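You operate a simulated robot arm through the tools that you are given. There is no shell and no other tool. Be economical: measure what you need, move in short steps, check, and stop when the job is done.

The job below is to be done with a simulated two-armed robot. You get a single attempt, and the scene is never put back.

TASK
Pick up the silver block labelled "400 N" from the dryer end of the bucket stand with one hand, pass it to the other hand and put it on the stand end of the glue bench. Set down upright: silver block.

The check looks at the end state, three seconds after you hand in, the way a careful person would. Anything else that was tipped, shoved, dropped, spilled or broken makes it a failure.

THE ROBOT
Two 7-joint arms with two-finger parallel grippers on one trunk, on a base that drives. Base frame: it is fixed to the floor where the robot stands at the start and does not move with it; the origin is under the middle of the robot, x ahead of it, y to its left, z up. Readings come in mm, degrees, newtons and seconds.
The left shoulder is at the start at [50, 187, 885], the right one opposite. With the tool pointing down near the work surface each hand reaches from about 100 to 660 mm from the robot's upright axis, wherever it stands, measured 20 degrees to its own side. Places, roughly: stand end of the glue bench [1000, -100, 900]. Payload 3.43 kg a hand.
The TCP of each hand is the grasp point between the finger pads, 30 mm short of the fingertips. In the tool frame z runs along the fingers and y along their closing line. The gripper opens to 94 mm. The fingers are 28 mm wide and 10 mm thick; the gripper's body (50 by 96 mm) begins 55 mm behind the TCP.
Orientation is that of the tool frame in the base frame, as [roll, pitch, yaw] about the fixed x, y, z axes, in that order (R = Rz(yaw) Ry(pitch) Rx(roll)). With the fingers straight down and closing along the base's y, the tool's x points along the base's -x, its y along +y and its z along -z.

THE INTERFACE
- The arms move only by the tool apply_moves. It takes "left_steps", "right_steps" or both (then of equal length, played together; a hand with none holds still); each is text: rows parted by semicolons, each of 7 numbers parted by spaces: the turn, a rotation vector about the tool's x, y, z in degrees, then the shift along the tool's x, y, z in mm, then the finger opening in mm, from 0 to 94. In form: ax ay az dx dy dz claw; .... A call has 1 to 12 rows; each row is the pose to reach, as a shift and turn from the pose commanded when the call began, along the tool's axes at that moment. A row lasts 0.2 s, in which the tool goes at most 50 mm and 8.6 degrees; a call with a longer step from one row to the next is refused whole, and so is a gripper value outside its range. Where a pose cannot be reached the arm comes as near as it can. A force on the tool above 40 N (or 10 N above the force at the start of the call, whichever is more), or a blocked arm, ends the call early, and 0.2 s more pass. The fingers move at their own pace (about 153 mm/s each) and stop on an object; they squeeze with about 26 N. The grip force told is the motor's: it shows also when the fingers shut on nothing. Time passes only in rows, and 0.2 s behind the last, so rows that repeat a pose let the fingers close. It gives the time, the measured TCP pose, the force on the tool (base axes), the opening and the grip force at its end, in the units of the frame above (readings bear some noise), with the torque about the TCP (base axes, N m) and any sound that the robot's microphone picked up.
- Cameras (640 x 400 px; columns grow to the right, rows downward): "scene" is now at [130.3, -41.3, 1034.1]; the picture's right is [-0.51, -0.86, 0.00], its down [-0.60, 0.35, -0.72] and it looks along [0.62, -0.36, -0.70] (base axes); focal length 289 px, centre (320, 200). "left" rides on the left gripper at [76, -14, -103] in its tool frame; the picture's right is [0.18, 0.98, 0.00], its down [-0.75, 0.14, -0.64] and it looks along [-0.63, 0.12, 0.77] (tool axes); focal length 243 px, centre (320, 200). "right" rides on the right gripper at [76, 14, -102] in its tool frame; the picture's right is [-0.18, 0.98, 0.00], its down [-0.75, -0.14, -0.64] and it looks along [-0.63, -0.12, 0.77] (tool axes); focal length 243 px, centre (320, 200). There is no depth. A picture from a camera that has moved, and an enlarged one, comes with that camera's place and axes in the base frame and with its lens.
- camera(camera): a new picture of that camera. No time passes.
- move_column(by): slides the trunk up (or, below 0, down) by that many mm; the arms and the scene camera ride with it, the base frame stays. It gives what a move gives, with no picture.
- base_move(legs): drives the robot by 1 to 6 legs, each [ahead, left, turn to the left] in mm, mm and degrees, along the robot's own axes; the way and the turn of a leg run together, so that a leg with both is an arc; at most 1500 mm and 180 degrees a leg. The arms and the cameras ride along, it lands a little off, and it stops where it bumps. It gives what a move gives.
- turn_head(pan, tilt): turns the head with the scene camera to pan (to the left, within 80 degrees either way) and tilt (down, from -29 to 69), counted from straight ahead of the robot. It gives what a move gives.
- close_up(camera, box): a new picture of the part [left, top, right, bottom] of that camera's present view, enlarged. No time passes.
- finish_job(): hands the job in; it is judged then, once.

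Go step by step. Nothing tells you exact positions but the pictures and the camera data: compare them with the known pose of the tool, close in by small moves and look again before you grip or let go. The budget is 120 turns and 92 pictures, counting those below and the enlarged ones. Unless the task says otherwise, let go and move clear before handing in, and close with one line.

The tools are called after "Request:" as name(argument=value, ...) on one line, values as JSON. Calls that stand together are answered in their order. apply_moves: Moves the arms, as the interface text tells. Its arguments: {"type":"object","properties":{"left_steps":{"type":"string"},"right_steps":{"type":"string"}},"required":[]} The other tools are called the same way: move_column (by) slides the trunk up or down; base_move (legs) drives the base; turn_head (pan, tilt) turns the head that bears the scene camera; camera (camera) takes a picture; close_up (camera, box) takes an enlarged picture of a part of a camera's view; finish_job () hands the job in.

At the start:

```text
time: 0.0
left_position: [278.6, -10.8, 811.8]
left_ee_rot: [-180.0, -0.1, 180.0]
left_wrist_force: [0.0, 1.0, -0.3]
left_torque: [0.0, 0.02, -0.04]
left_finger_gap: 94.1
left_grip_force: 0.0
right_position: [340.6, -316.8, 795.8]
right_ee_rot: [180.0, 0.0, 179.9]
right_wrist_force: [-0.3, 0.4, 0.2]
right_torque: [0.0, -0.02, -0.02]
right_finger_gap: 94.2
right_grip_force: 0.0
trunk travel left (down, up): [-100.0, 332.0]
robot x, y, heading: [0.4, -0.5, -0.0]
head pan, tilt: [-30.4, 44.1]
```

scene: 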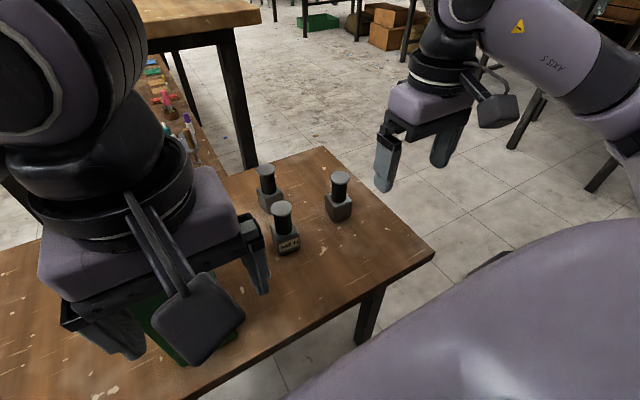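
right: 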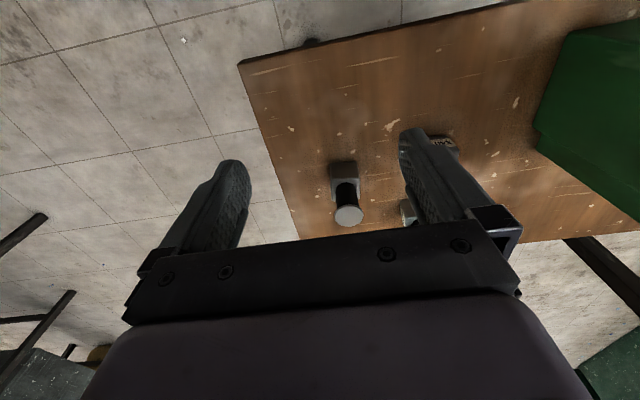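
left: 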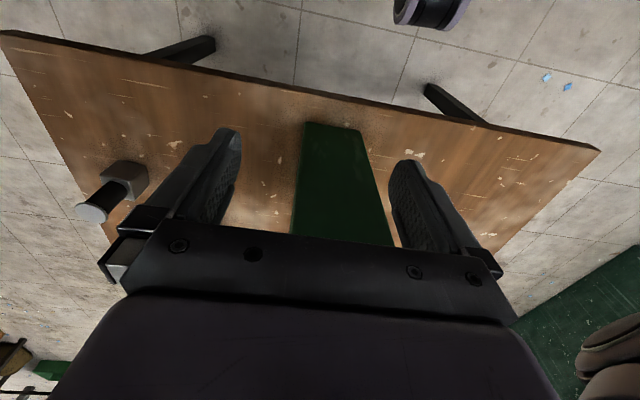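

I see three small knobbed blocks on the stand near the right hand. I will enlarge them to read the labels.

Request:
close_up(camera="scene", box=[230, 140, 380, 260])

Request:
close_up(camera="right", box=[300, 100, 500, 240])

```text
3.33 times, centred on (305, 200) of scene
camera zoom: at [130.3, -41.3, 1034.1], right [-0.51, -0.86, 0.0], down [-0.6, 0.35, -0.72], along [0.62, -0.36, -0.7], focal length 964 px, centre (370, 200)
```

zoom: 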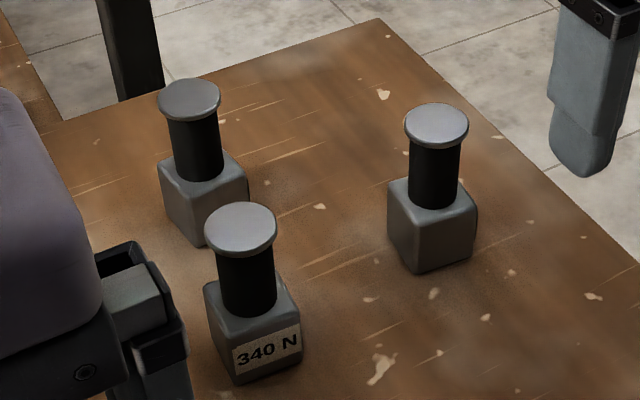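

```text
2.86 times, centred on (400, 170) of right
camera zoom: at [264.3, -302.3, 898.4], right [0.18, 0.98, 0.0], down [0.75, -0.14, 0.64], along [0.63, -0.12, -0.77], focal length 693 px, centre (91, 286)
```

zoom: 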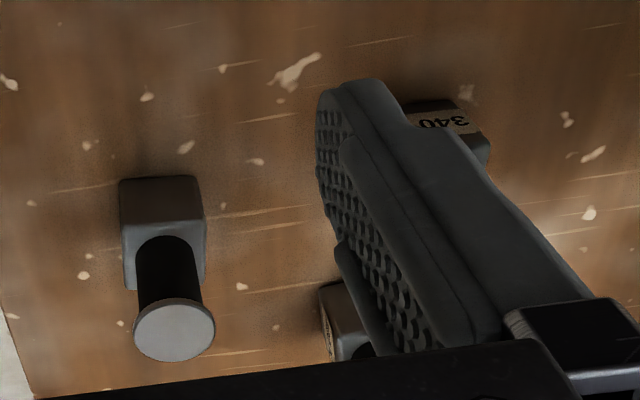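

The near-left block is "340 N"; the back-left one has its label facing -y and the right one's label is hidden. I'll turn the right hand to look at those faces.

Request:
apply_moves(right_steps="0 0 -8 -10 -20 0 94; 0 0 -16 -20 -40 0 94; 0 0 -24 -30 -60 0 94; 0 0 -32 -40 -70 0 94; 0 0 -40 -50 -80 0 94")

Request:
camera(camera="right")

Request:
turn_head(pan=0, tilt=25)

Request:
camera(camera="scene")

```text
time: 1.2
left_position: [279.2, -11.9, 811.5]
left_ee_rot: [-180.0, 0.0, 180.0]
left_wrist_force: [0.1, -1.1, 0.8]
left_torque: [0.04, 0.0, 0.01]
left_finger_gap: 94.1
left_grip_force: 0.2
right_position: [348.2, -354.0, 813.8]
right_ee_rot: [-179.9, -0.1, -140.5]
right_wrist_force: [-0.2, 0.1, -0.5]
right_torque: [-0.01, 0.03, -0.01]
right_finger_gap: 94.0
right_grip_force: 0.1
right hand out of reach, approached as far as the arm can: row 4, 5
trunk travel left (down, up): [-100.0, 332.0]
robot x, y, heading: [-1.2, 3.1, -0.0]
head pan, tilt: [-30.4, 44.1]
```

```text
86 pictures are left
camera right: at [280.5, -390.6, 916.2], right [-0.48, 0.88, 0.0], down [0.67, 0.37, 0.64], along [0.56, 0.31, -0.77], focal length 243 px, centre (320, 200)
```

right: 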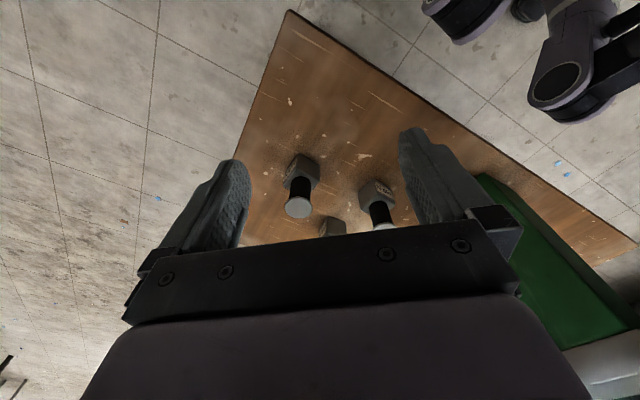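

```text
time: 2.1
left_position: [279.1, -11.0, 810.3]
left_ee_rot: [-180.0, 0.0, 180.0]
left_wrist_force: [-0.3, -0.2, -0.4]
left_torque: [-0.01, 0.01, 0.02]
left_finger_gap: 94.2
left_grip_force: 0.1
right_position: [350.8, -351.9, 814.5]
right_ee_rot: [-179.8, -0.1, -140.6]
right_wrist_force: [0.1, -0.4, 0.2]
right_torque: [-0.03, 0.0, 0.01]
right_finger_gap: 94.2
right_grip_force: 0.0
trunk travel left (down, up): [-100.0, 332.0]
robot x, y, heading: [0.6, -3.1, 0.1]
head pan, tilt: [0.0, 25.0]
```

```text
85 pictures are left
camera scene: at [151.6, 0.1, 1063.3], right [0.0, -1.0, 0.0], down [-0.42, 0.0, -0.91], along [0.91, 0.0, -0.42], focal length 289 px, centre (320, 200)
```

scene: 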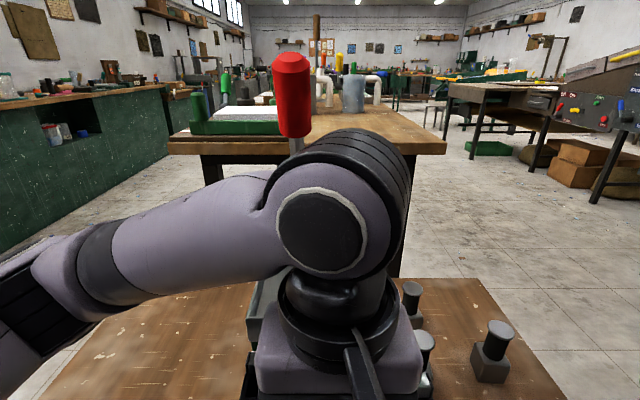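

The glue bench lies ahead, higher. I still need to read block B's label, so I'll tilt the right hand forward for a view.

Request:
apply_moves(right_steps="0 -8 0 0 0 0 94; 0 -16 0 0 0 0 94; 0 -24 0 0 0 0 94; 0 -24 0 0 0 0 94")

Request:
close_up(camera="right", box=[240, 80, 440, 230])

```text
time: 3.1
left_position: [279.6, -10.6, 812.1]
left_ee_rot: [-179.9, 0.0, -180.0]
left_wrist_force: [0.4, 0.2, -0.4]
left_torque: [0.02, -0.01, 0.01]
left_finger_gap: 93.8
left_grip_force: 0.2
right_position: [329.0, -339.6, 836.2]
right_ee_rot: [179.9, 24.0, -140.2]
right_wrist_force: [0.4, 0.4, -0.7]
right_torque: [0.04, 0.02, 0.0]
right_finger_gap: 94.1
right_grip_force: 0.1
right hand out of reach, approached as far as the arm can: row 1, 2, 3, 4
trunk travel left (down, up): [-100.0, 332.0]
robot x, y, heading: [1.6, 1.5, 0.0]
head pan, tilt: [0.0, 25.0]
```

```text
2.67 times, centred on (340, 155) of right
camera zoom: at [233.5, -400.9, 898.2], right [-0.5, 0.86, 0.07], down [0.42, 0.17, 0.89], along [0.76, 0.48, -0.44], focal length 647 px, centre (267, 320)
```

zoom: 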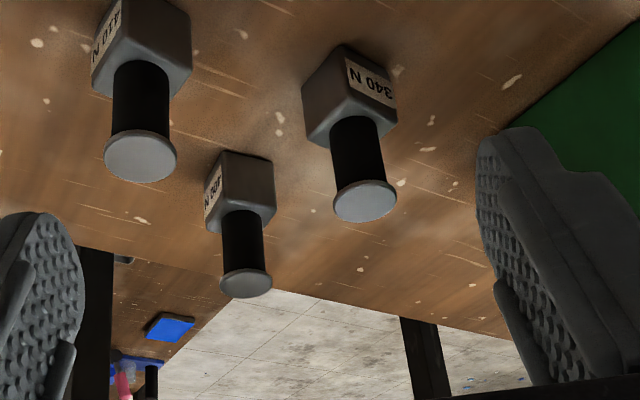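

Block C reads 410 N; B seems 400 N. I'll enlarge to confirm.

Request:
close_up(camera="right", box=[300, 125, 350, 165])

Request:
close_up(camera="right", box=[265, 75, 325, 115])

```text
10.00 times, centred on (325, 145) of right
camera zoom: at [233.5, -400.9, 898.2], right [-0.5, 0.86, 0.07], down [0.42, 0.17, 0.89], along [0.76, 0.48, -0.44], focal length 2426 px, centre (270, 750)
```

zoom: 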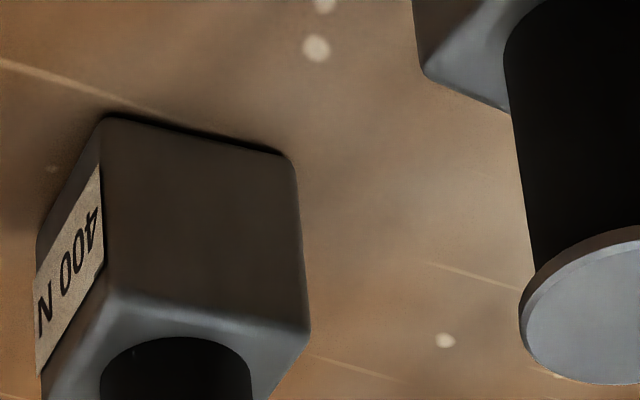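

```text
10.00 times, centred on (295, 95) of right
camera zoom: at [233.5, -400.9, 898.2], right [-0.5, 0.86, 0.07], down [0.42, 0.17, 0.89], along [0.76, 0.48, -0.44], focal length 2426 px, centre (570, 1250)
```

zoom: 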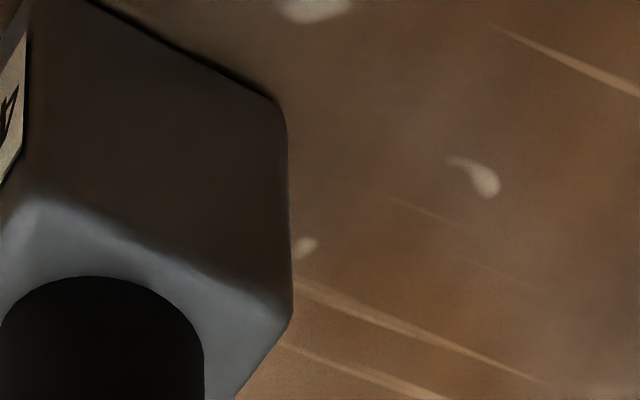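

Block B is the 400 N one; triangulated, its axis is about [603, -184.5] with the cap top at z≈657. I'll bring the right hand back to pointing straight down.

Request:
apply_moves(right_steps="0 8 0 0 0 0 94; 0 16 0 0 0 0 94; 0 24 0 0 0 0 94; 0 24 0 0 0 0 94")

Request:
apply_moves(right_steps="0 0 8 0 0 0 94; 0 0 16 0 0 0 94; 0 0 24 0 0 0 94; 0 0 32 0 0 0 94; 0 0 40 0 0 0 94; 0 0 40 0 0 0 94")

```text
time: 4.2
left_position: [279.7, -9.9, 811.3]
left_ee_rot: [180.0, -0.1, -180.0]
left_wrist_force: [-0.3, 1.2, -0.8]
left_torque: [-0.01, -0.02, 0.03]
left_finger_gap: 93.9
left_grip_force: 0.1
right_position: [329.2, -339.9, 835.4]
right_ee_rot: [180.0, 0.0, -139.9]
right_wrist_force: [-1.0, -0.5, -0.4]
right_torque: [0.04, 0.02, 0.05]
right_finger_gap: 94.0
right_grip_force: 0.0
trunk travel left (down, up): [-100.0, 332.0]
robot x, y, heading: [-1.4, 2.1, -0.0]
head pan, tilt: [0.0, 25.0]
```

```text
time: 5.5
left_position: [278.9, -10.5, 811.6]
left_ee_rot: [-180.0, 0.0, -180.0]
left_wrist_force: [0.0, 0.0, 0.1]
left_torque: [-0.01, 0.0, 0.02]
left_finger_gap: 94.3
left_grip_force: 0.1
right_position: [330.8, -336.8, 835.9]
right_ee_rot: [179.9, 0.1, 179.9]
right_wrist_force: [0.1, -0.5, -0.2]
right_torque: [0.0, -0.01, 0.04]
right_finger_gap: 94.0
right_grip_force: 0.0
trunk travel left (down, up): [-100.0, 332.0]
robot x, y, heading: [-1.1, -0.6, 0.1]
head pan, tilt: [0.0, 25.0]
```

Commanded poses recover well. I'll move the left arm aside and bring the right hand above and just short of block B.

Request:
apply_moves(left_steps="0 0 0 0 20 0 94; 0 0 0 0 40 0 94; 0 0 0 0 60 0 94; 0 0 0 0 80 0 94; 0 0 0 0 100 0 94; 0 0 0 0 120 0 94; 0 0 0 0 140 0 94; 0 0 0 0 140 0 94", right_steps="0 0 0 -33 22 9 94; 0 0 0 -66 44 18 94; 0 0 0 -99 66 27 94; 0 0 0 -131 88 36 94; 0 0 0 -164 110 45 94; 0 0 0 -197 130 54 94; 0 0 0 -230 152 65 94; 0 0 0 -230 152 65 94")

Request:
camera(camera="right")

Request:
turn_head(pan=-18, tilt=35)

Request:
camera(camera="scene")

```text
time: 7.3
left_position: [279.3, 129.9, 810.1]
left_ee_rot: [-179.9, 0.1, -180.0]
left_wrist_force: [-0.9, 0.2, -0.4]
left_torque: [-0.01, 0.01, 0.0]
left_finger_gap: 94.0
left_grip_force: 0.1
right_position: [558.3, -188.6, 769.2]
right_ee_rot: [-179.9, 0.0, 180.0]
right_wrist_force: [-0.1, 0.7, -0.2]
right_torque: [-0.04, -0.01, 0.02]
right_finger_gap: 93.8
right_grip_force: 0.1
trunk travel left (down, up): [-100.0, 332.0]
robot x, y, heading: [1.9, -3.7, 0.1]
head pan, tilt: [0.0, 25.0]
```

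```text
81 pictures are left
camera right: at [480.3, -173.9, 870.9], right [0.18, 0.98, 0.0], down [0.75, -0.14, 0.64], along [0.63, -0.12, -0.77], focal length 243 px, centre (320, 200)
```

right: 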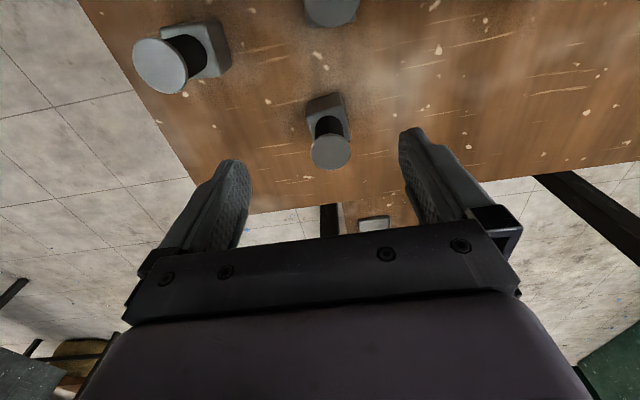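

```text
time: 8.2
left_position: [279.6, 130.6, 810.6]
left_ee_rot: [180.0, 0.0, -180.0]
left_wrist_force: [-1.3, 0.0, 0.5]
left_torque: [0.02, 0.02, 0.0]
left_finger_gap: 93.9
left_grip_force: 0.1
right_position: [556.8, -188.4, 768.9]
right_ee_rot: [180.0, 0.0, 180.0]
right_wrist_force: [0.2, 0.0, 0.2]
right_torque: [-0.01, 0.02, 0.01]
right_finger_gap: 94.1
right_grip_force: 0.2
trunk travel left (down, up): [-100.0, 332.0]
robot x, y, heading: [-0.4, -0.2, -0.1]
head pan, tilt: [-18.0, 35.0]
```

```text
80 pictures are left
camera scene: at [143.3, -27.0, 1047.7], right [-0.31, -0.95, 0.0], down [-0.55, 0.18, -0.82], along [0.78, -0.25, -0.57], focal length 289 px, centre (320, 200)
```

scene: 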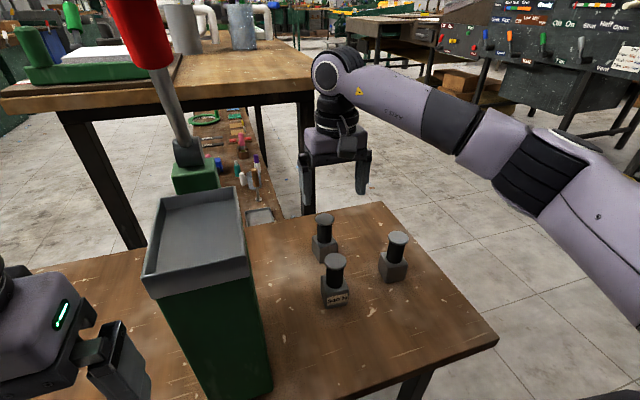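

The right hand is short of block B; enlarging to refine its axis.

Request:
close_up(camera="right", box=[280, 80, 380, 180])

Request:
close_up(camera="scene", box=[290, 190, 370, 240])

```text
4.00 times, centred on (330, 130) of right
camera zoom: at [480.0, -174.2, 871.0], right [0.18, 0.98, 0.0], down [0.75, -0.14, 0.64], along [0.63, -0.12, -0.77], focal length 970 px, centre (280, 480)
```

zoom: 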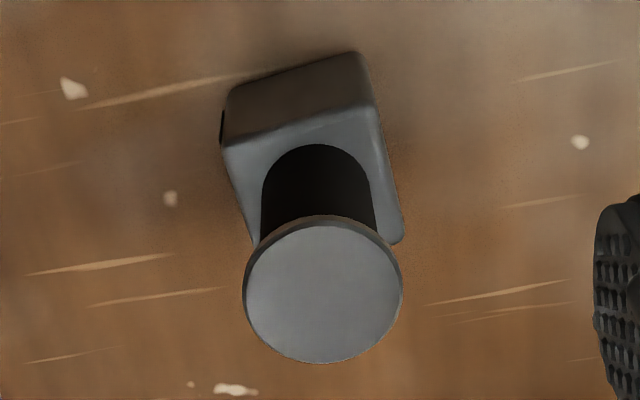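

```text
8.00 times, centred on (330, 215) of scene
camera zoom: at [143.3, -27.0, 1047.7], right [-0.31, -0.95, 0.0], down [-0.55, 0.18, -0.82], along [0.78, -0.25, -0.57], focal length 2314 px, centre (240, 80)
```

zoom: 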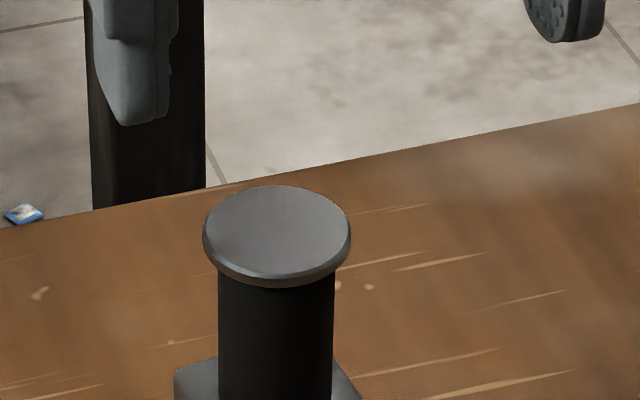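

Refined: axis near [598, -185.5], cap 40 mm across, top z≈657, block square to the axes. I'll move over it and stop with fingertips just above the cap to check.

Request:
apply_moves(right_steps="0 0 0 -20 2 0 94; 0 0 0 -40 3 0 94; 0 0 0 -40 3 30 94; 0 0 0 -40 3 65 94; 0 0 0 -40 3 65 94")

Request:
camera(camera="right")

Request:
close_up(camera="scene", box=[270, 100, 430, 220])

```text
time: 9.4
left_position: [279.8, 129.8, 810.3]
left_ee_rot: [-180.0, 0.0, 180.0]
left_wrist_force: [0.1, 0.5, 0.2]
left_torque: [-0.01, -0.01, -0.01]
left_finger_gap: 93.7
left_grip_force: 0.0
right_position: [599.7, -182.5, 704.1]
right_ee_rot: [-180.0, -0.1, 180.0]
right_wrist_force: [0.0, 0.4, 0.0]
right_torque: [0.02, -0.05, -0.02]
right_finger_gap: 93.7
right_grip_force: 0.0
trunk travel left (down, up): [-100.0, 332.0]
robot x, y, heading: [0.3, 2.1, 0.1]
head pan, tilt: [-18.0, 35.0]
```

```text
77 pictures are left
camera right: at [522.4, -169.1, 806.6], right [0.18, 0.98, 0.0], down [0.75, -0.14, 0.64], along [0.63, -0.12, -0.77], focal length 243 px, centre (320, 200)
```

right: 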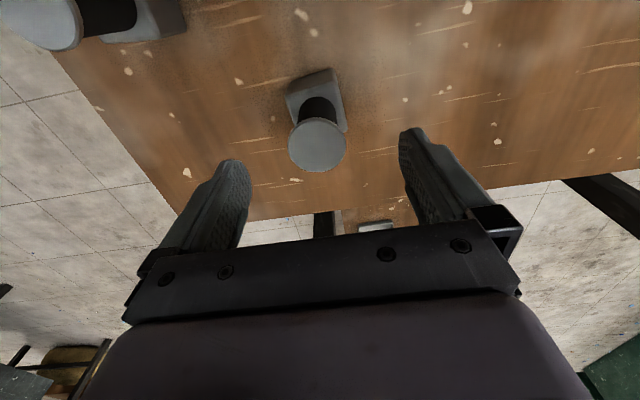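

```text
3.33 times, centred on (350, 160) of scene
camera zoom: at [143.3, -27.0, 1047.6], right [-0.31, -0.95, 0.0], down [-0.55, 0.18, -0.82], along [0.78, -0.25, -0.57], focal length 964 px, centre (220, 333)
```

zoom: 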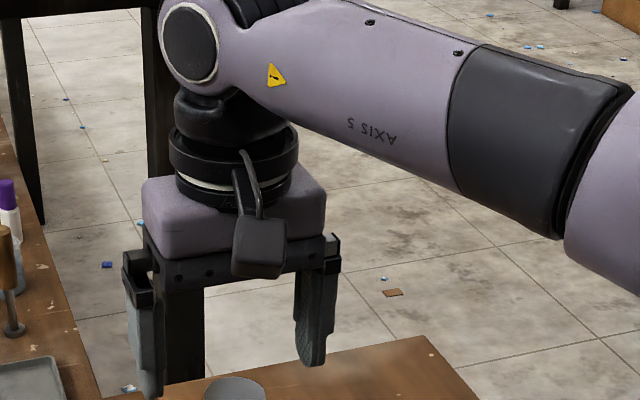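

Cap axis reads [597, -185.5], hand within about 3 mm. I'll descend around the cap and close.

Request:
apply_moves(right_steps="0 0 0 1 -2 20 94; 0 0 0 1 -2 42 94; 0 0 0 1 -2 42 94; 0 0 0 1 -2 42 60; 0 0 0 1 -2 42 46; 0 0 0 1 -2 42 30; 0 0 0 1 -2 42 30; 0 0 0 1 -2 42 20")

Request:
camera(camera="right")

Request:
close_up(camera="scene", box=[270, 150, 430, 270])

```text
time: 11.2
left_position: [278.4, 130.2, 810.1]
left_ee_rot: [-180.0, 0.0, 180.0]
left_wrist_force: [-0.5, 0.0, -0.1]
left_torque: [-0.02, -0.01, 0.05]
left_finger_gap: 94.0
left_grip_force: 0.0
right_position: [597.1, -185.4, 663.2]
right_ee_rot: [-179.9, 0.0, -180.0]
right_wrist_force: [-0.2, 2.4, 0.8]
right_torque: [0.02, -0.03, -0.03]
right_finger_gap: 31.3
right_grip_force: 26.2
trunk travel left (down, up): [-100.0, 332.0]
robot x, y, heading: [-0.2, -0.4, -0.1]
head pan, tilt: [-18.0, 35.0]
```

```text
75 pictures are left
camera right: at [520.4, -171.7, 765.5], right [0.18, 0.98, 0.0], down [0.75, -0.14, 0.64], along [0.63, -0.12, -0.77], focal length 243 px, centre (320, 200)
```

right: 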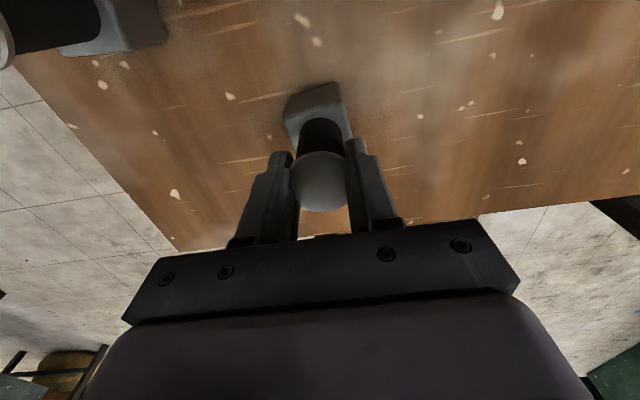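

```text
3.33 times, centred on (350, 210) of scene
camera zoom: at [143.3, -27.0, 1047.6], right [-0.31, -0.95, 0.0], down [-0.55, 0.18, -0.82], along [0.78, -0.25, -0.57], focal length 964 px, centre (220, 167)
```

zoom: 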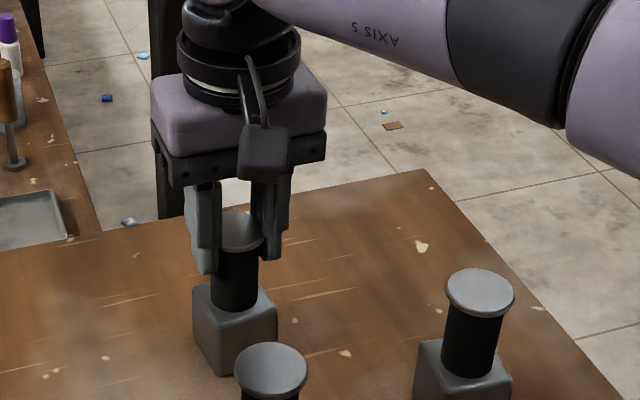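

The grip closed at 31 mm, i.e. on the neck just under the cap. I'll lift it a little and check the load and picture.

Request:
apply_moves(right_steps="0 0 0 0 0 0 20; 0 0 0 0 0 -8 20; 0 0 0 0 0 -16 20; 0 0 0 0 0 -30 20; 0 0 0 0 0 -30 20")

Request:
close_up(camera="scene", box=[270, 150, 430, 270])

```text
time: 12.4
left_position: [279.2, 129.5, 809.9]
left_ee_rot: [180.0, 0.0, -179.9]
left_wrist_force: [-0.8, -0.3, -0.8]
left_torque: [0.01, -0.03, -0.02]
left_finger_gap: 93.9
left_grip_force: 0.0
right_position: [600.2, -185.0, 692.9]
right_ee_rot: [-180.0, -0.1, -180.0]
right_wrist_force: [-0.6, 0.0, -6.1]
right_torque: [-0.01, 0.01, 0.02]
right_finger_gap: 31.4
right_grip_force: 26.4
trunk travel left (down, up): [-100.0, 332.0]
robot x, y, heading: [-1.6, 0.6, 0.2]
head pan, tilt: [-18.0, 35.0]
```

```text
3.33 times, centred on (350, 210) of scene
camera zoom: at [143.7, -27.1, 1047.5], right [-0.31, -0.95, 0.0], down [-0.55, 0.18, -0.82], along [0.78, -0.25, -0.57], focal length 964 px, centre (220, 167)
```

zoom: 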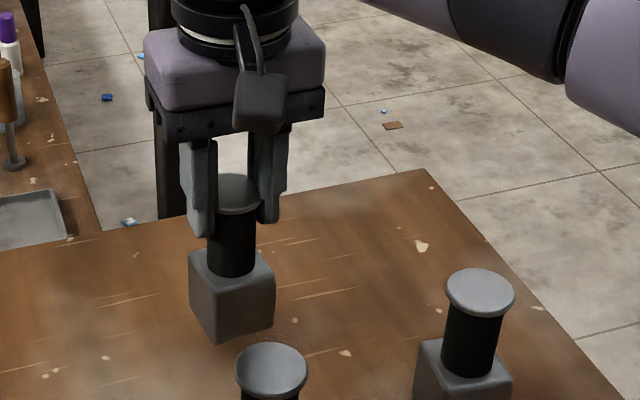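

The block hangs upright (≈6 N). I'll raise the trunk for clearance and a view of the glue bench.

Request:
move_column(by=230)

Request:
turn_head(pan=0, tilt=40)

Request:
camera(camera="scene")

```text
time: 14.8
left_position: [279.9, 130.3, 1040.5]
left_ee_rot: [-180.0, -0.1, 180.0]
left_wrist_force: [-0.2, 1.0, 0.4]
left_torque: [0.02, -0.02, 0.02]
left_finger_gap: 94.1
left_grip_force: 0.1
right_position: [600.9, -185.4, 920.9]
right_ee_rot: [179.9, 0.1, -180.0]
right_wrist_force: [-0.4, 0.6, -5.5]
right_torque: [-0.01, 0.02, 0.01]
right_finger_gap: 31.5
right_grip_force: 26.0
trunk travel left (down, up): [-330.0, 102.0]
robot x, y, heading: [-0.6, -1.5, 0.1]
head pan, tilt: [-18.0, 35.0]
```

```text
time: 15.6
left_position: [280.1, 129.8, 1039.8]
left_ee_rot: [180.0, 0.1, 179.9]
left_wrist_force: [0.2, 0.0, -0.5]
left_torque: [0.0, -0.03, -0.01]
left_finger_gap: 93.9
left_grip_force: 0.0
right_position: [599.9, -183.7, 922.2]
right_ee_rot: [-180.0, 0.1, -179.9]
right_wrist_force: [-0.5, 0.3, -5.6]
right_torque: [-0.02, 0.0, 0.0]
right_finger_gap: 31.0
right_grip_force: 25.9
trunk travel left (down, up): [-330.0, 102.0]
robot x, y, heading: [-1.3, -4.6, -0.1]
head pan, tilt: [0.0, 40.0]
```

```text
72 pictures are left
camera scene: at [145.1, 0.0, 1270.0], right [0.0, -1.0, 0.0], down [-0.64, 0.0, -0.77], along [0.77, 0.0, -0.64], focal length 289 px, centre (320, 200)
```

scene: 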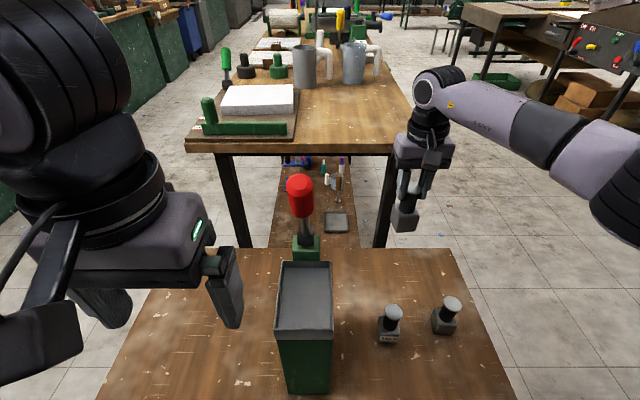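

The view shows the glue bench's near end free around [950–1000, -100], but a tall red-handled lever stands at about [430–490, 25] up to z≈1070, so I must stay clear of it. I'll tuck the right hand in on its own side and look right to find driving room.

Request:
apply_moves(right_steps="0 0 0 25 -15 0 20; 0 0 0 50 -30 0 20; 0 0 0 75 -45 -10 20; 0 0 0 100 -60 -20 20; 0 0 0 125 -75 -20 20; 0 0 0 150 -90 -20 20; 0 0 0 175 -105 -20 20; 0 0 0 200 -115 -20 20; 0 0 0 200 -115 -20 20")

Request:
turn_head(pan=-50, tilt=35)

Request:
camera(camera="scene")

Request:
turn_head(pan=-80, tilt=50)

Request:
camera(camera="scene")

```text
time: 17.6
left_position: [280.0, 130.9, 1040.9]
left_ee_rot: [179.9, -0.1, -179.9]
left_wrist_force: [0.4, -0.7, 0.2]
left_torque: [0.01, 0.0, -0.02]
left_finger_gap: 93.9
left_grip_force: 0.1
right_position: [401.1, -299.9, 945.0]
right_ee_rot: [-179.9, 0.0, -180.0]
right_wrist_force: [0.2, 0.7, -5.2]
right_torque: [0.02, 0.01, 0.02]
right_finger_gap: 31.3
right_grip_force: 25.9
trunk travel left (down, up): [-330.0, 102.0]
robot x, y, heading: [-3.4, -0.5, -0.1]
head pan, tilt: [0.0, 40.0]
```

```text
time: 18.8
left_position: [278.8, 130.2, 1041.6]
left_ee_rot: [180.0, 0.0, 180.0]
left_wrist_force: [-0.4, -0.8, -0.1]
left_torque: [-0.01, 0.02, -0.04]
left_finger_gap: 93.8
left_grip_force: 0.0
right_position: [399.9, -301.1, 944.3]
right_ee_rot: [-180.0, 0.0, -180.0]
right_wrist_force: [0.2, 0.2, -6.4]
right_torque: [0.02, 0.0, 0.02]
right_finger_gap: 31.0
right_grip_force: 26.1
trunk travel left (down, up): [-330.0, 102.0]
robot x, y, heading: [-1.5, -1.2, -0.0]
head pan, tilt: [-50.0, 35.0]
```

```text
71 pictures are left
camera scene: at [116.5, -67.5, 1277.5], right [-0.77, -0.64, 0.0], down [-0.37, 0.44, -0.82], along [0.53, -0.63, -0.57], focal length 289 px, centre (320, 200)
```

scene: 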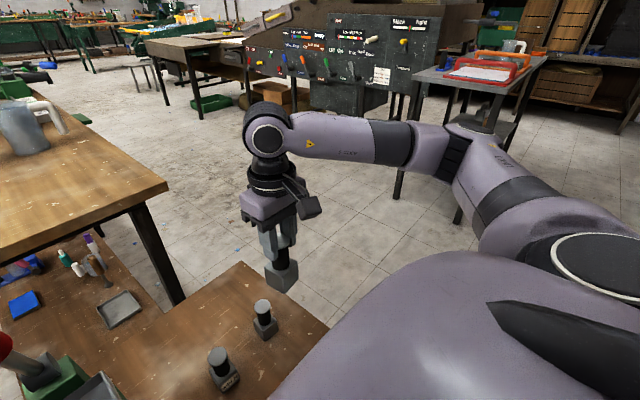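

```text
time: 19.7
left_position: [279.5, 129.6, 1040.0]
left_ee_rot: [180.0, 0.0, 179.9]
left_wrist_force: [0.2, 0.4, 0.2]
left_torque: [0.0, -0.01, 0.01]
left_finger_gap: 94.2
left_grip_force: 0.1
right_position: [400.7, -299.9, 944.0]
right_ee_rot: [-180.0, 0.1, 180.0]
right_wrist_force: [0.0, 0.5, -6.0]
right_torque: [0.04, 0.01, -0.01]
right_finger_gap: 31.2
right_grip_force: 26.2
trunk travel left (down, up): [-330.0, 102.0]
robot x, y, heading: [2.1, -1.4, -0.1]
head pan, tilt: [-80.0, 50.0]
```

```text
70 pictures are left
camera scene: at [73.3, -75.9, 1255.9], right [-0.98, -0.17, 0.0], down [-0.13, 0.75, -0.64], along [0.11, -0.63, -0.77], focal length 289 px, centre (320, 200)
```

scene: 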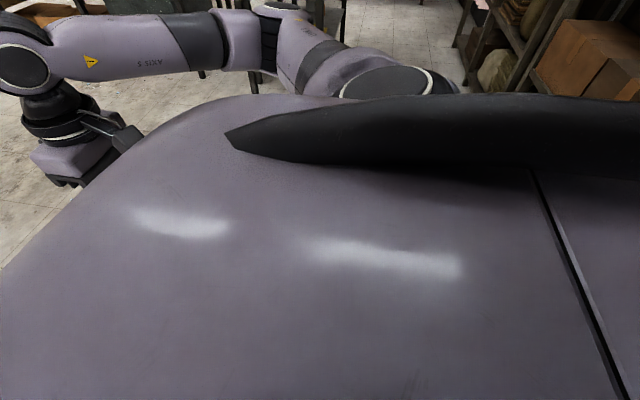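

There's a wide free aisle to the right (y from -410 to about -1850). I'll drive right, then forward, then turn left to face the bench's end from its side.

Request:
base_move(legs=[[0, -850, 0], [950, 0, 0], [0, 0, 90]])

Request:
turn_head(pan=0, tilt=30)

Request:
camera(camera="scene")

```text
time: 32.8
left_position: [822.1, -578.9, 1040.6]
left_ee_rot: [180.0, 0.0, -87.7]
left_wrist_force: [0.8, -0.7, 0.0]
left_torque: [-0.03, -0.02, -0.02]
left_finger_gap: 93.9
left_grip_force: 0.0
right_position: [1247.1, -442.6, 944.1]
right_ee_rot: [-180.0, 0.0, -88.0]
right_wrist_force: [-0.8, 0.6, -6.2]
right_torque: [-0.01, -0.02, 0.0]
right_finger_gap: 31.4
right_grip_force: 26.3
trunk travel left (down, up): [-330.0, 102.0]
robot x, y, heading: [958.2, -852.7, 91.9]
head pan, tilt: [-80.0, 50.0]
```

```text
time: 34.3
left_position: [821.6, -580.1, 1040.5]
left_ee_rot: [179.9, 0.1, -87.8]
left_wrist_force: [-0.4, -0.2, -0.2]
left_torque: [0.0, 0.01, -0.01]
left_finger_gap: 94.1
left_grip_force: 0.0
right_position: [1247.4, -443.8, 942.7]
right_ee_rot: [180.0, 0.1, -87.9]
right_wrist_force: [-0.5, -1.6, -5.1]
right_torque: [-0.01, -0.01, 0.01]
right_finger_gap: 31.2
right_grip_force: 26.5
trunk travel left (down, up): [-330.0, 102.0]
robot x, y, heading: [962.1, -858.2, 92.1]
head pan, tilt: [0.0, 30.0]
```

```text
69 pictures are left
camera scene: at [958.0, -705.0, 1285.3], right [1.0, 0.04, 0.0], down [0.02, -0.5, -0.87], along [-0.03, 0.87, -0.5], focal length 289 px, centre (320, 200)
```

scene: 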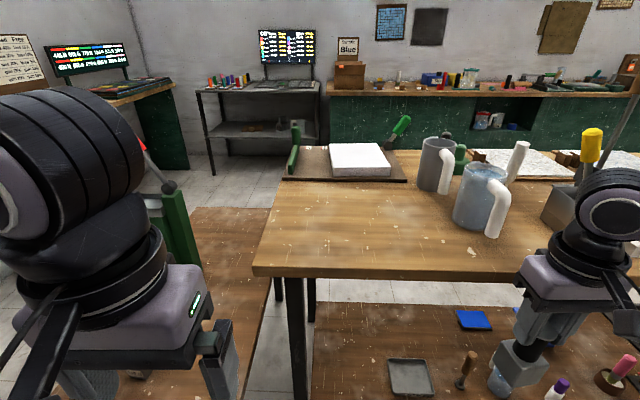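

The robot now faces the bench from its side with the near-left part of the top free. I'll turn the left hand toward a horizontal grip pose pointing to the robot's right, camera up—first the yaw.

Request:
apply_moves(left_steps="0 0 -8.2 -10 5 0 94; 0 0 -16.4 -20 10 0 94; 0 0 -24.6 -30 15 0 94; 0 0 -32.8 -40 20 0 94; 0 0 -41 -50 25 0 94; 0 0 -49.2 -60 30 0 94; 0 0 -57.4 -70 35 0 94; 0 0 -65.6 -70 40 0 94; 0 0 -73.8 -70 40 0 94; 0 0 -82 -70 40 0 94; 0 0 -90 -70 40 0 94; 0 0 -90 -70 40 0 94")

```text
time: 36.9
left_position: [778.9, -511.3, 1040.9]
left_ee_rot: [180.0, -0.1, 2.3]
left_wrist_force: [0.2, -0.2, -0.7]
left_torque: [0.01, 0.02, 0.02]
left_finger_gap: 94.2
left_grip_force: 0.1
right_position: [1247.4, -443.6, 944.8]
right_ee_rot: [-179.9, 0.1, -87.9]
right_wrist_force: [1.0, 0.1, -5.9]
right_torque: [-0.01, -0.01, 0.01]
right_finger_gap: 31.0
right_grip_force: 25.3
trunk travel left (down, up): [-330.0, 102.0]
robot x, y, heading: [964.5, -858.1, 92.0]
head pan, tilt: [0.0, 30.0]
```

Yaw reached exactly. Now the tilt to near-horizontal (18° below level).

Request:
apply_moves(left_steps="0 8 0 0 0 0 94; 0 16 0 0 0 0 94; 0 24 0 0 0 0 94; 0 32 0 0 0 0 94; 0 40 0 0 0 0 94; 0 48 0 0 0 0 94; 0 56 0 0 0 0 94; 0 64 0 0 0 0 94; 0 72 0 0 0 0 94; 0 72 0 0 0 0 94")

Request:
camera(camera="scene")

Request:
camera(camera="left")

```text
time: 39.1
left_position: [778.6, -510.5, 1040.4]
left_ee_rot: [180.0, -72.1, 2.2]
left_wrist_force: [0.5, -0.3, 0.3]
left_torque: [0.01, -0.02, -0.01]
left_finger_gap: 93.9
left_grip_force: 0.1
right_position: [1247.5, -444.1, 944.3]
right_ee_rot: [-179.9, -0.1, -87.8]
right_wrist_force: [0.1, -0.4, -5.4]
right_torque: [-0.02, 0.02, -0.03]
right_finger_gap: 30.9
right_grip_force: 25.9
trunk travel left (down, up): [-330.0, 102.0]
robot x, y, heading: [962.4, -856.1, 92.1]
head pan, tilt: [0.0, 30.0]
```

```text
68 pictures are left
camera scene: at [958.0, -705.0, 1285.3], right [1.0, 0.04, 0.0], down [0.02, -0.5, -0.87], along [-0.03, 0.87, -0.5], focal length 289 px, centre (320, 200)
```

scene: 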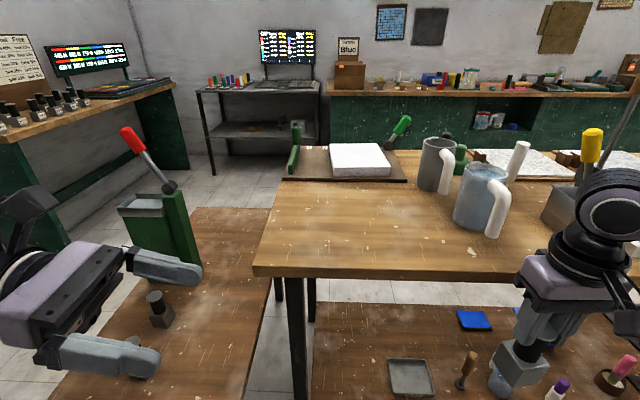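

```text
67 pictures are left
camera left: at [704.6, -498.9, 1143.4], right [0.09, -0.98, 0.18], down [-0.84, -0.17, -0.52], along [0.54, -0.1, -0.84], focal length 243 px, centre (320, 200)
```

left: 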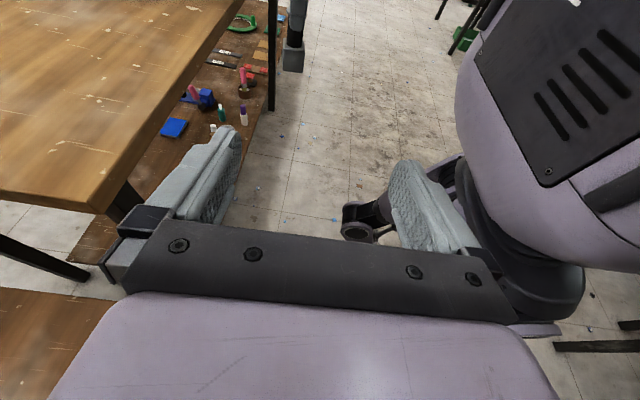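

The left pose is exactly as wanted. Now I'll bring the right hand inward and lower the left hand to the block's body height, still well apart.

Request:
apply_moves(left_steps="0 0 0 -28 -5 9 94; 0 0 0 -57 -10 18 94; 0 0 0 -86 -15 28 94; 0 0 0 -115 -20 37 94; 0 0 0 -143 -25 47 94; 0 0 0 -172 -30 56 94; 0 0 0 -172 -30 56 94", right_steps="0 0 0 6 32 0 20; 0 0 0 12 64 0 20; 0 0 0 18 96 0 20; 0 0 0 24 128 0 20; 0 0 0 30 160 0 20; 0 0 0 35 190 0 20; 0 0 0 35 190 0 20")

Request:
camera(camera="left")

Request:
turn_head(pan=0, tilt=55)

Request:
camera(camera="scene")

```text
time: 40.7
left_position: [778.0, -481.4, 860.8]
left_ee_rot: [179.8, -72.0, 2.4]
left_wrist_force: [1.0, -0.2, -0.2]
left_torque: [0.05, 0.0, 0.01]
left_finger_gap: 94.2
left_grip_force: 0.2
right_position: [1057.8, -483.2, 943.4]
right_ee_rot: [180.0, 0.0, -88.0]
right_wrist_force: [0.5, -0.1, -5.8]
right_torque: [-0.01, 0.01, 0.03]
right_finger_gap: 30.9
right_grip_force: 25.9
trunk travel left (down, up): [-330.0, 102.0]
robot x, y, heading: [960.9, -854.8, 92.2]
head pan, tilt: [0.0, 30.0]
```

```text
66 pictures are left
camera left: at [704.3, -469.5, 965.3], right [0.09, -0.98, 0.18], down [-0.84, -0.17, -0.52], along [0.54, -0.1, -0.84], focal length 243 px, centre (320, 200)
```

left: 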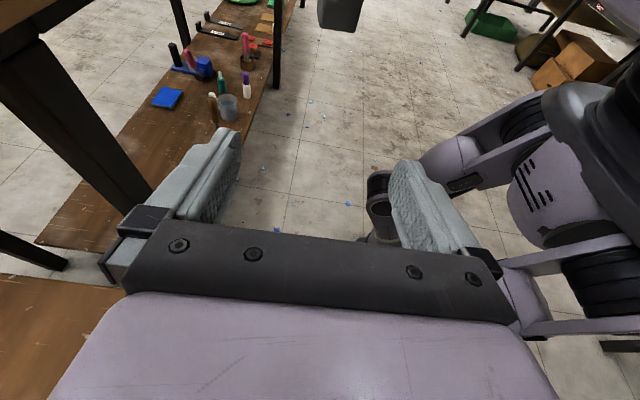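

```text
time: 41.6
left_position: [778.2, -481.7, 863.0]
left_ee_rot: [179.9, -72.1, 2.2]
left_wrist_force: [0.2, -0.2, 0.1]
left_torque: [0.01, 0.05, -0.01]
left_finger_gap: 94.0
left_grip_force: 0.0
right_position: [1058.0, -483.6, 942.2]
right_ee_rot: [180.0, 0.0, -87.9]
right_wrist_force: [0.3, -0.4, -6.3]
right_torque: [-0.02, -0.04, 0.0]
right_finger_gap: 31.0
right_grip_force: 25.7
trunk travel left (down, up): [-330.0, 102.0]
robot x, y, heading: [960.7, -853.9, 92.2]
head pan, tilt: [0.0, 55.0]
```

```text
65 pictures are left
camera scene: at [958.5, -723.3, 1249.4], right [1.0, 0.04, 0.0], down [0.03, -0.82, -0.57], along [-0.02, 0.57, -0.82], focal length 289 px, centre (320, 200)
```

scene: 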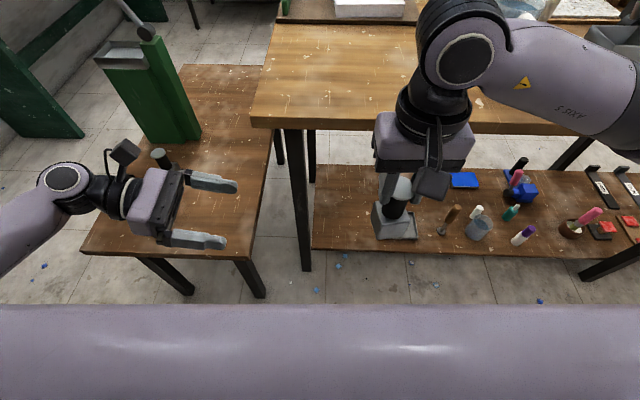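

The block body sits where calculated (≈[1057, -485], bottom z≈832). I'll advance the left hand most of the way.

Request:
apply_moves(left_steps="0 0 0 12 2 38 94; 0 0 0 25 4 76 94; 0 0 0 37 6 114 94; 0 0 0 49 8 152 94; 0 0 0 62 11 190 94; 0 0 0 62 11 190 94")

Request:
camera(camera="left")

Request:
close_up(camera="scene", box=[280, 80, 480, 280])

Request:
camera(camera="right")

```text
time: 43.0
left_position: [977.3, -486.6, 863.4]
left_ee_rot: [180.0, -72.0, 2.3]
left_wrist_force: [-0.4, -0.4, 0.0]
left_torque: [0.0, 0.02, 0.0]
left_finger_gap: 93.7
left_grip_force: 0.1
right_position: [1058.2, -483.0, 943.9]
right_ee_rot: [180.0, 0.0, -88.0]
right_wrist_force: [-0.9, 0.9, -5.8]
right_torque: [-0.04, 0.0, -0.01]
right_finger_gap: 30.9
right_grip_force: 26.0
trunk travel left (down, up): [-330.0, 102.0]
robot x, y, heading: [962.0, -855.7, 92.2]
head pan, tilt: [0.0, 55.0]
```

```text
64 pictures are left
camera left: at [903.2, -473.7, 967.4], right [0.09, -0.98, 0.18], down [-0.84, -0.17, -0.52], along [0.54, -0.1, -0.84], focal length 243 px, centre (320, 200)
```

left: 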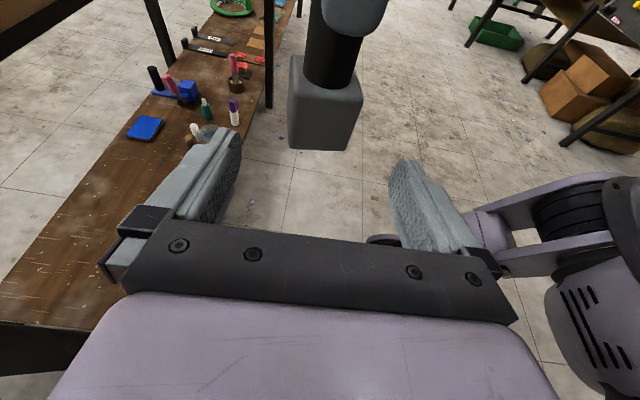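

```text
2.00 times, centred on (380, 180) of scene
camera zoom: at [958.4, -723.4, 1249.3], right [1.0, 0.04, 0.0], down [0.03, -0.82, -0.57], along [-0.02, 0.57, -0.82], focal length 578 px, centre (200, 240)
```

zoom: 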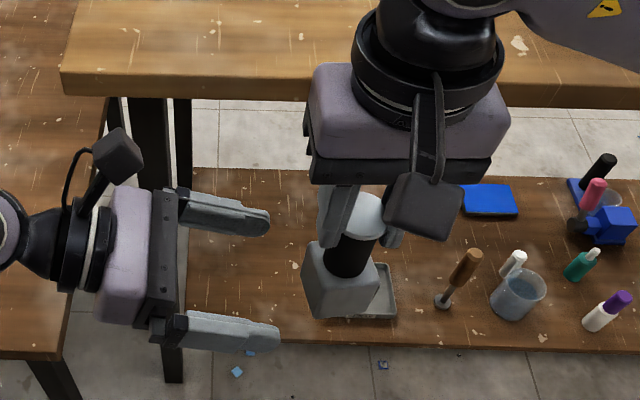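

```text
62 pictures are left
camera right: at [1045.8, -560.1, 1045.3], right [-0.99, 0.15, 0.0], down [0.11, 0.76, 0.64], along [0.09, 0.63, -0.77], focal length 243 px, centre (320, 200)
```

right: 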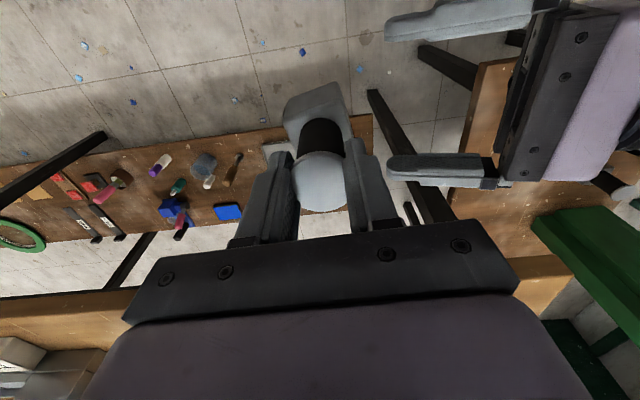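

Alignment is good on all three views. I'll advance the last 72 mm with the fingers open.

Request:
apply_moves(left_steps="0 0 0 7 0 23 94; 0 0 0 15 1 46 94; 0 0 0 22 1 68 94; 0 0 0 22 1 68 94")

Request:
camera(camera="left")

Request:
close_up(camera="scene", box=[310, 100, 470, 260])

```text
time: 44.0
left_position: [1048.3, -486.1, 858.9]
left_ee_rot: [179.8, -71.9, 2.3]
left_wrist_force: [0.3, -0.3, -1.0]
left_torque: [0.05, 0.01, 0.02]
left_finger_gap: 94.1
left_grip_force: 0.2
right_position: [1059.1, -484.0, 943.4]
right_ee_rot: [179.9, 0.0, -87.9]
right_wrist_force: [-0.7, 0.2, -5.4]
right_torque: [-0.04, -0.01, -0.01]
right_finger_gap: 31.2
right_grip_force: 25.9
trunk travel left (down, up): [-330.0, 102.0]
robot x, y, heading: [960.2, -855.0, 92.0]
head pan, tilt: [0.0, 55.0]
```

```text
61 pictures are left
camera left: at [974.0, -473.4, 963.1], right [0.09, -0.98, 0.18], down [-0.84, -0.17, -0.52], along [0.54, -0.1, -0.84], focal length 243 px, centre (320, 200)
```

left: 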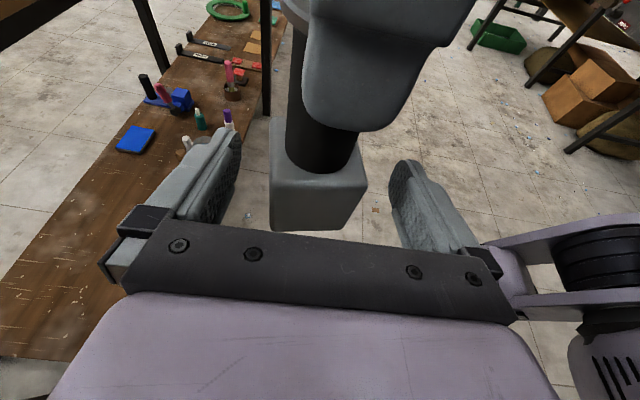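

```text
2.50 times, centred on (390, 180) of scene
camera zoom: at [958.4, -723.4, 1249.3], right [1.0, 0.04, 0.0], down [0.03, -0.82, -0.57], along [-0.02, 0.57, -0.82], focal length 723 px, centre (145, 250)
```

zoom: 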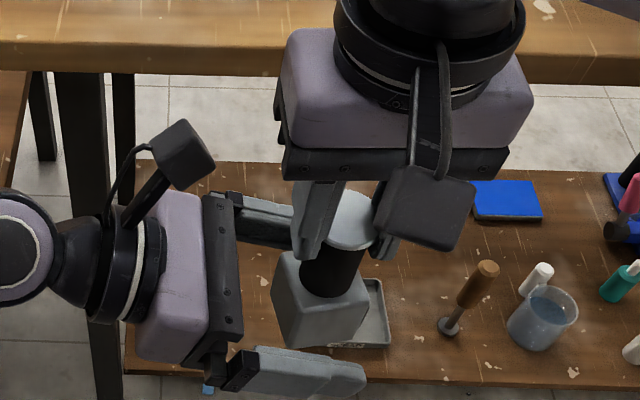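

The body lies between the left fingers. Closing gently.

Request:
apply_moves(left_steps="0 0 0 0 0 0 70; 0 0 0 0 0 0 60; 0 0 0 0 0 0 55; 0 0 0 0 0 0 50; 0 0 0 0 0 0 46; 0 0 0 0 0 0 40; 0 0 0 0 0 0 30; 0 0 0 0 0 0 30")

Request:
camera(camera="left")

```text
time: 45.8
left_position: [1048.6, -484.2, 860.3]
left_ee_rot: [179.8, -72.0, 2.4]
left_wrist_force: [4.8, 18.9, -0.4]
left_torque: [-0.85, 0.08, 0.5]
left_finger_gap: 52.0
left_grip_force: 26.2
right_position: [1057.8, -484.2, 942.3]
right_ee_rot: [-180.0, -0.3, -87.8]
right_wrist_force: [-4.7, -17.1, -1.3]
right_torque: [-0.73, 0.35, -0.33]
right_finger_gap: 31.2
right_grip_force: 25.9
trunk travel left (down, up): [-330.0, 102.0]
robot x, y, heading: [961.1, -851.0, 91.8]
head pan, tilt: [0.0, 55.0]
```

```text
59 pictures are left
camera left: at [973.6, -473.0, 963.1], right [0.1, -0.98, 0.18], down [-0.84, -0.17, -0.52], along [0.54, -0.1, -0.84], focal length 243 px, centre (320, 200)
```

left: 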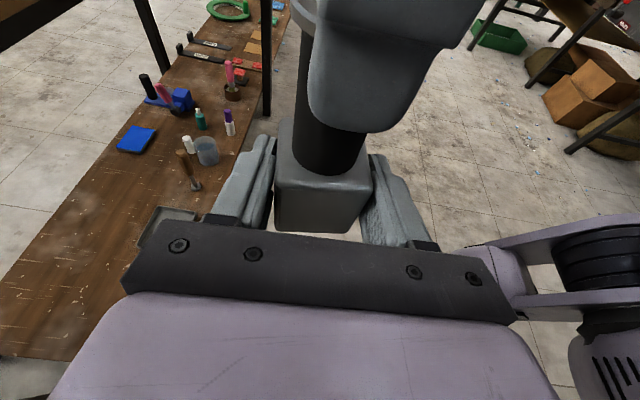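

Both hands hold it, but about 18 N acts sideways between them; I'll ease the left hand a couple of mm to relieve that before the right lets go.

Request:
apply_moves(left_steps="0 0 0 0 -1 0 30; 0 0 0 0 -2 0 30; 0 0 0 0 -2 0 30")

```text
time: 46.6
left_position: [1049.2, -483.1, 859.7]
left_ee_rot: [179.9, -72.1, 2.1]
left_wrist_force: [-2.1, 2.9, 1.7]
left_torque: [-0.07, -0.21, 0.36]
left_finger_gap: 51.7
left_grip_force: 26.2
right_position: [1058.2, -481.7, 944.0]
right_ee_rot: [-180.0, 0.1, -88.0]
right_wrist_force: [1.8, -3.1, -6.9]
right_torque: [-0.17, 0.07, -0.32]
right_finger_gap: 31.6
right_grip_force: 26.6
trunk travel left (down, up): [-330.0, 102.0]
robot x, y, heading: [964.1, -850.2, 92.4]
head pan, tilt: [0.0, 55.0]
```

The side force has gone. Now the right hand opens a little and rises clear.

Request:
apply_moves(right_steps="0 0 0 0 0 0 45; 0 0 0 0 0 0 60; 0 0 0 0 0 0 66; 0 0 0 0 0 0 66", left_steps="0 0 0 0 0 0 30; 0 0 0 0 0 0 30; 0 0 0 0 0 0 30; 0 0 0 0 0 0 30")

Request:
apply_moves(right_steps="0 0 0 0 0 -15 66; 0 0 0 0 0 -45 66; 0 0 0 0 0 -80 66; 0 0 0 0 0 -120 66; 0 0 0 0 0 -120 66")

Request:
camera(camera="scene")

Request:
camera(camera="left")

```text
time: 47.6
left_position: [1047.8, -482.0, 858.6]
left_ee_rot: [179.9, -72.1, 2.3]
left_wrist_force: [-0.5, 0.1, -5.1]
left_torque: [0.02, 0.05, -0.01]
left_finger_gap: 50.4
left_grip_force: 25.9
right_position: [1058.5, -483.8, 942.8]
right_ee_rot: [-180.0, 0.1, -87.9]
right_wrist_force: [0.1, 0.9, -0.2]
right_torque: [-0.04, -0.01, -0.01]
right_finger_gap: 66.2
right_grip_force: 0.0
trunk travel left (down, up): [-330.0, 102.0]
robot x, y, heading: [966.3, -852.8, 91.9]
head pan, tilt: [0.0, 55.0]
```

```text
time: 48.8
left_position: [1047.4, -481.8, 858.6]
left_ee_rot: [179.9, -72.0, 2.3]
left_wrist_force: [0.1, -1.4, -5.2]
left_torque: [0.01, 0.05, 0.0]
left_finger_gap: 50.6
left_grip_force: 25.9
right_position: [1059.6, -484.2, 1062.9]
right_ee_rot: [180.0, 0.0, -87.8]
right_wrist_force: [-0.5, -0.3, 0.4]
right_torque: [-0.01, 0.01, -0.01]
right_finger_gap: 66.0
right_grip_force: 0.0
trunk travel left (down, up): [-330.0, 102.0]
robot x, y, heading: [966.0, -853.8, 91.9]
head pan, tilt: [0.0, 55.0]
```

```text
58 pictures are left
camera scene: at [958.5, -723.3, 1249.3], right [1.0, 0.04, 0.0], down [0.03, -0.82, -0.57], along [-0.02, 0.57, -0.82], focal length 289 px, centre (320, 200)
```

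scene: 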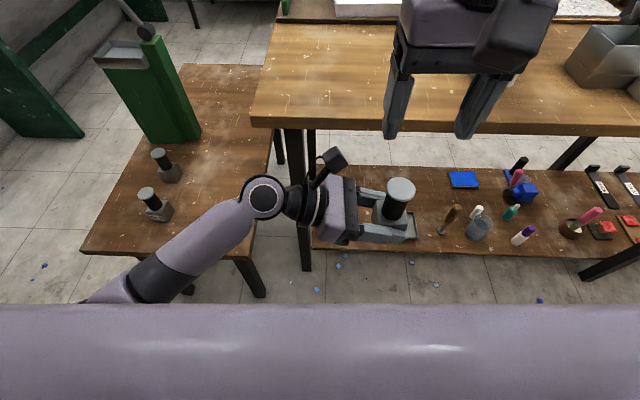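

```text
57 pictures are left
camera left: at [974.2, -469.5, 962.3], right [0.09, -0.98, 0.18], down [-0.84, -0.17, -0.52], along [0.54, -0.1, -0.84], focal length 243 px, centre (320, 200)
```

left: 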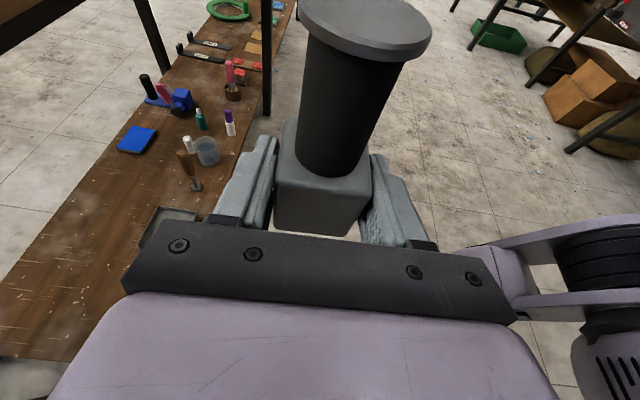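

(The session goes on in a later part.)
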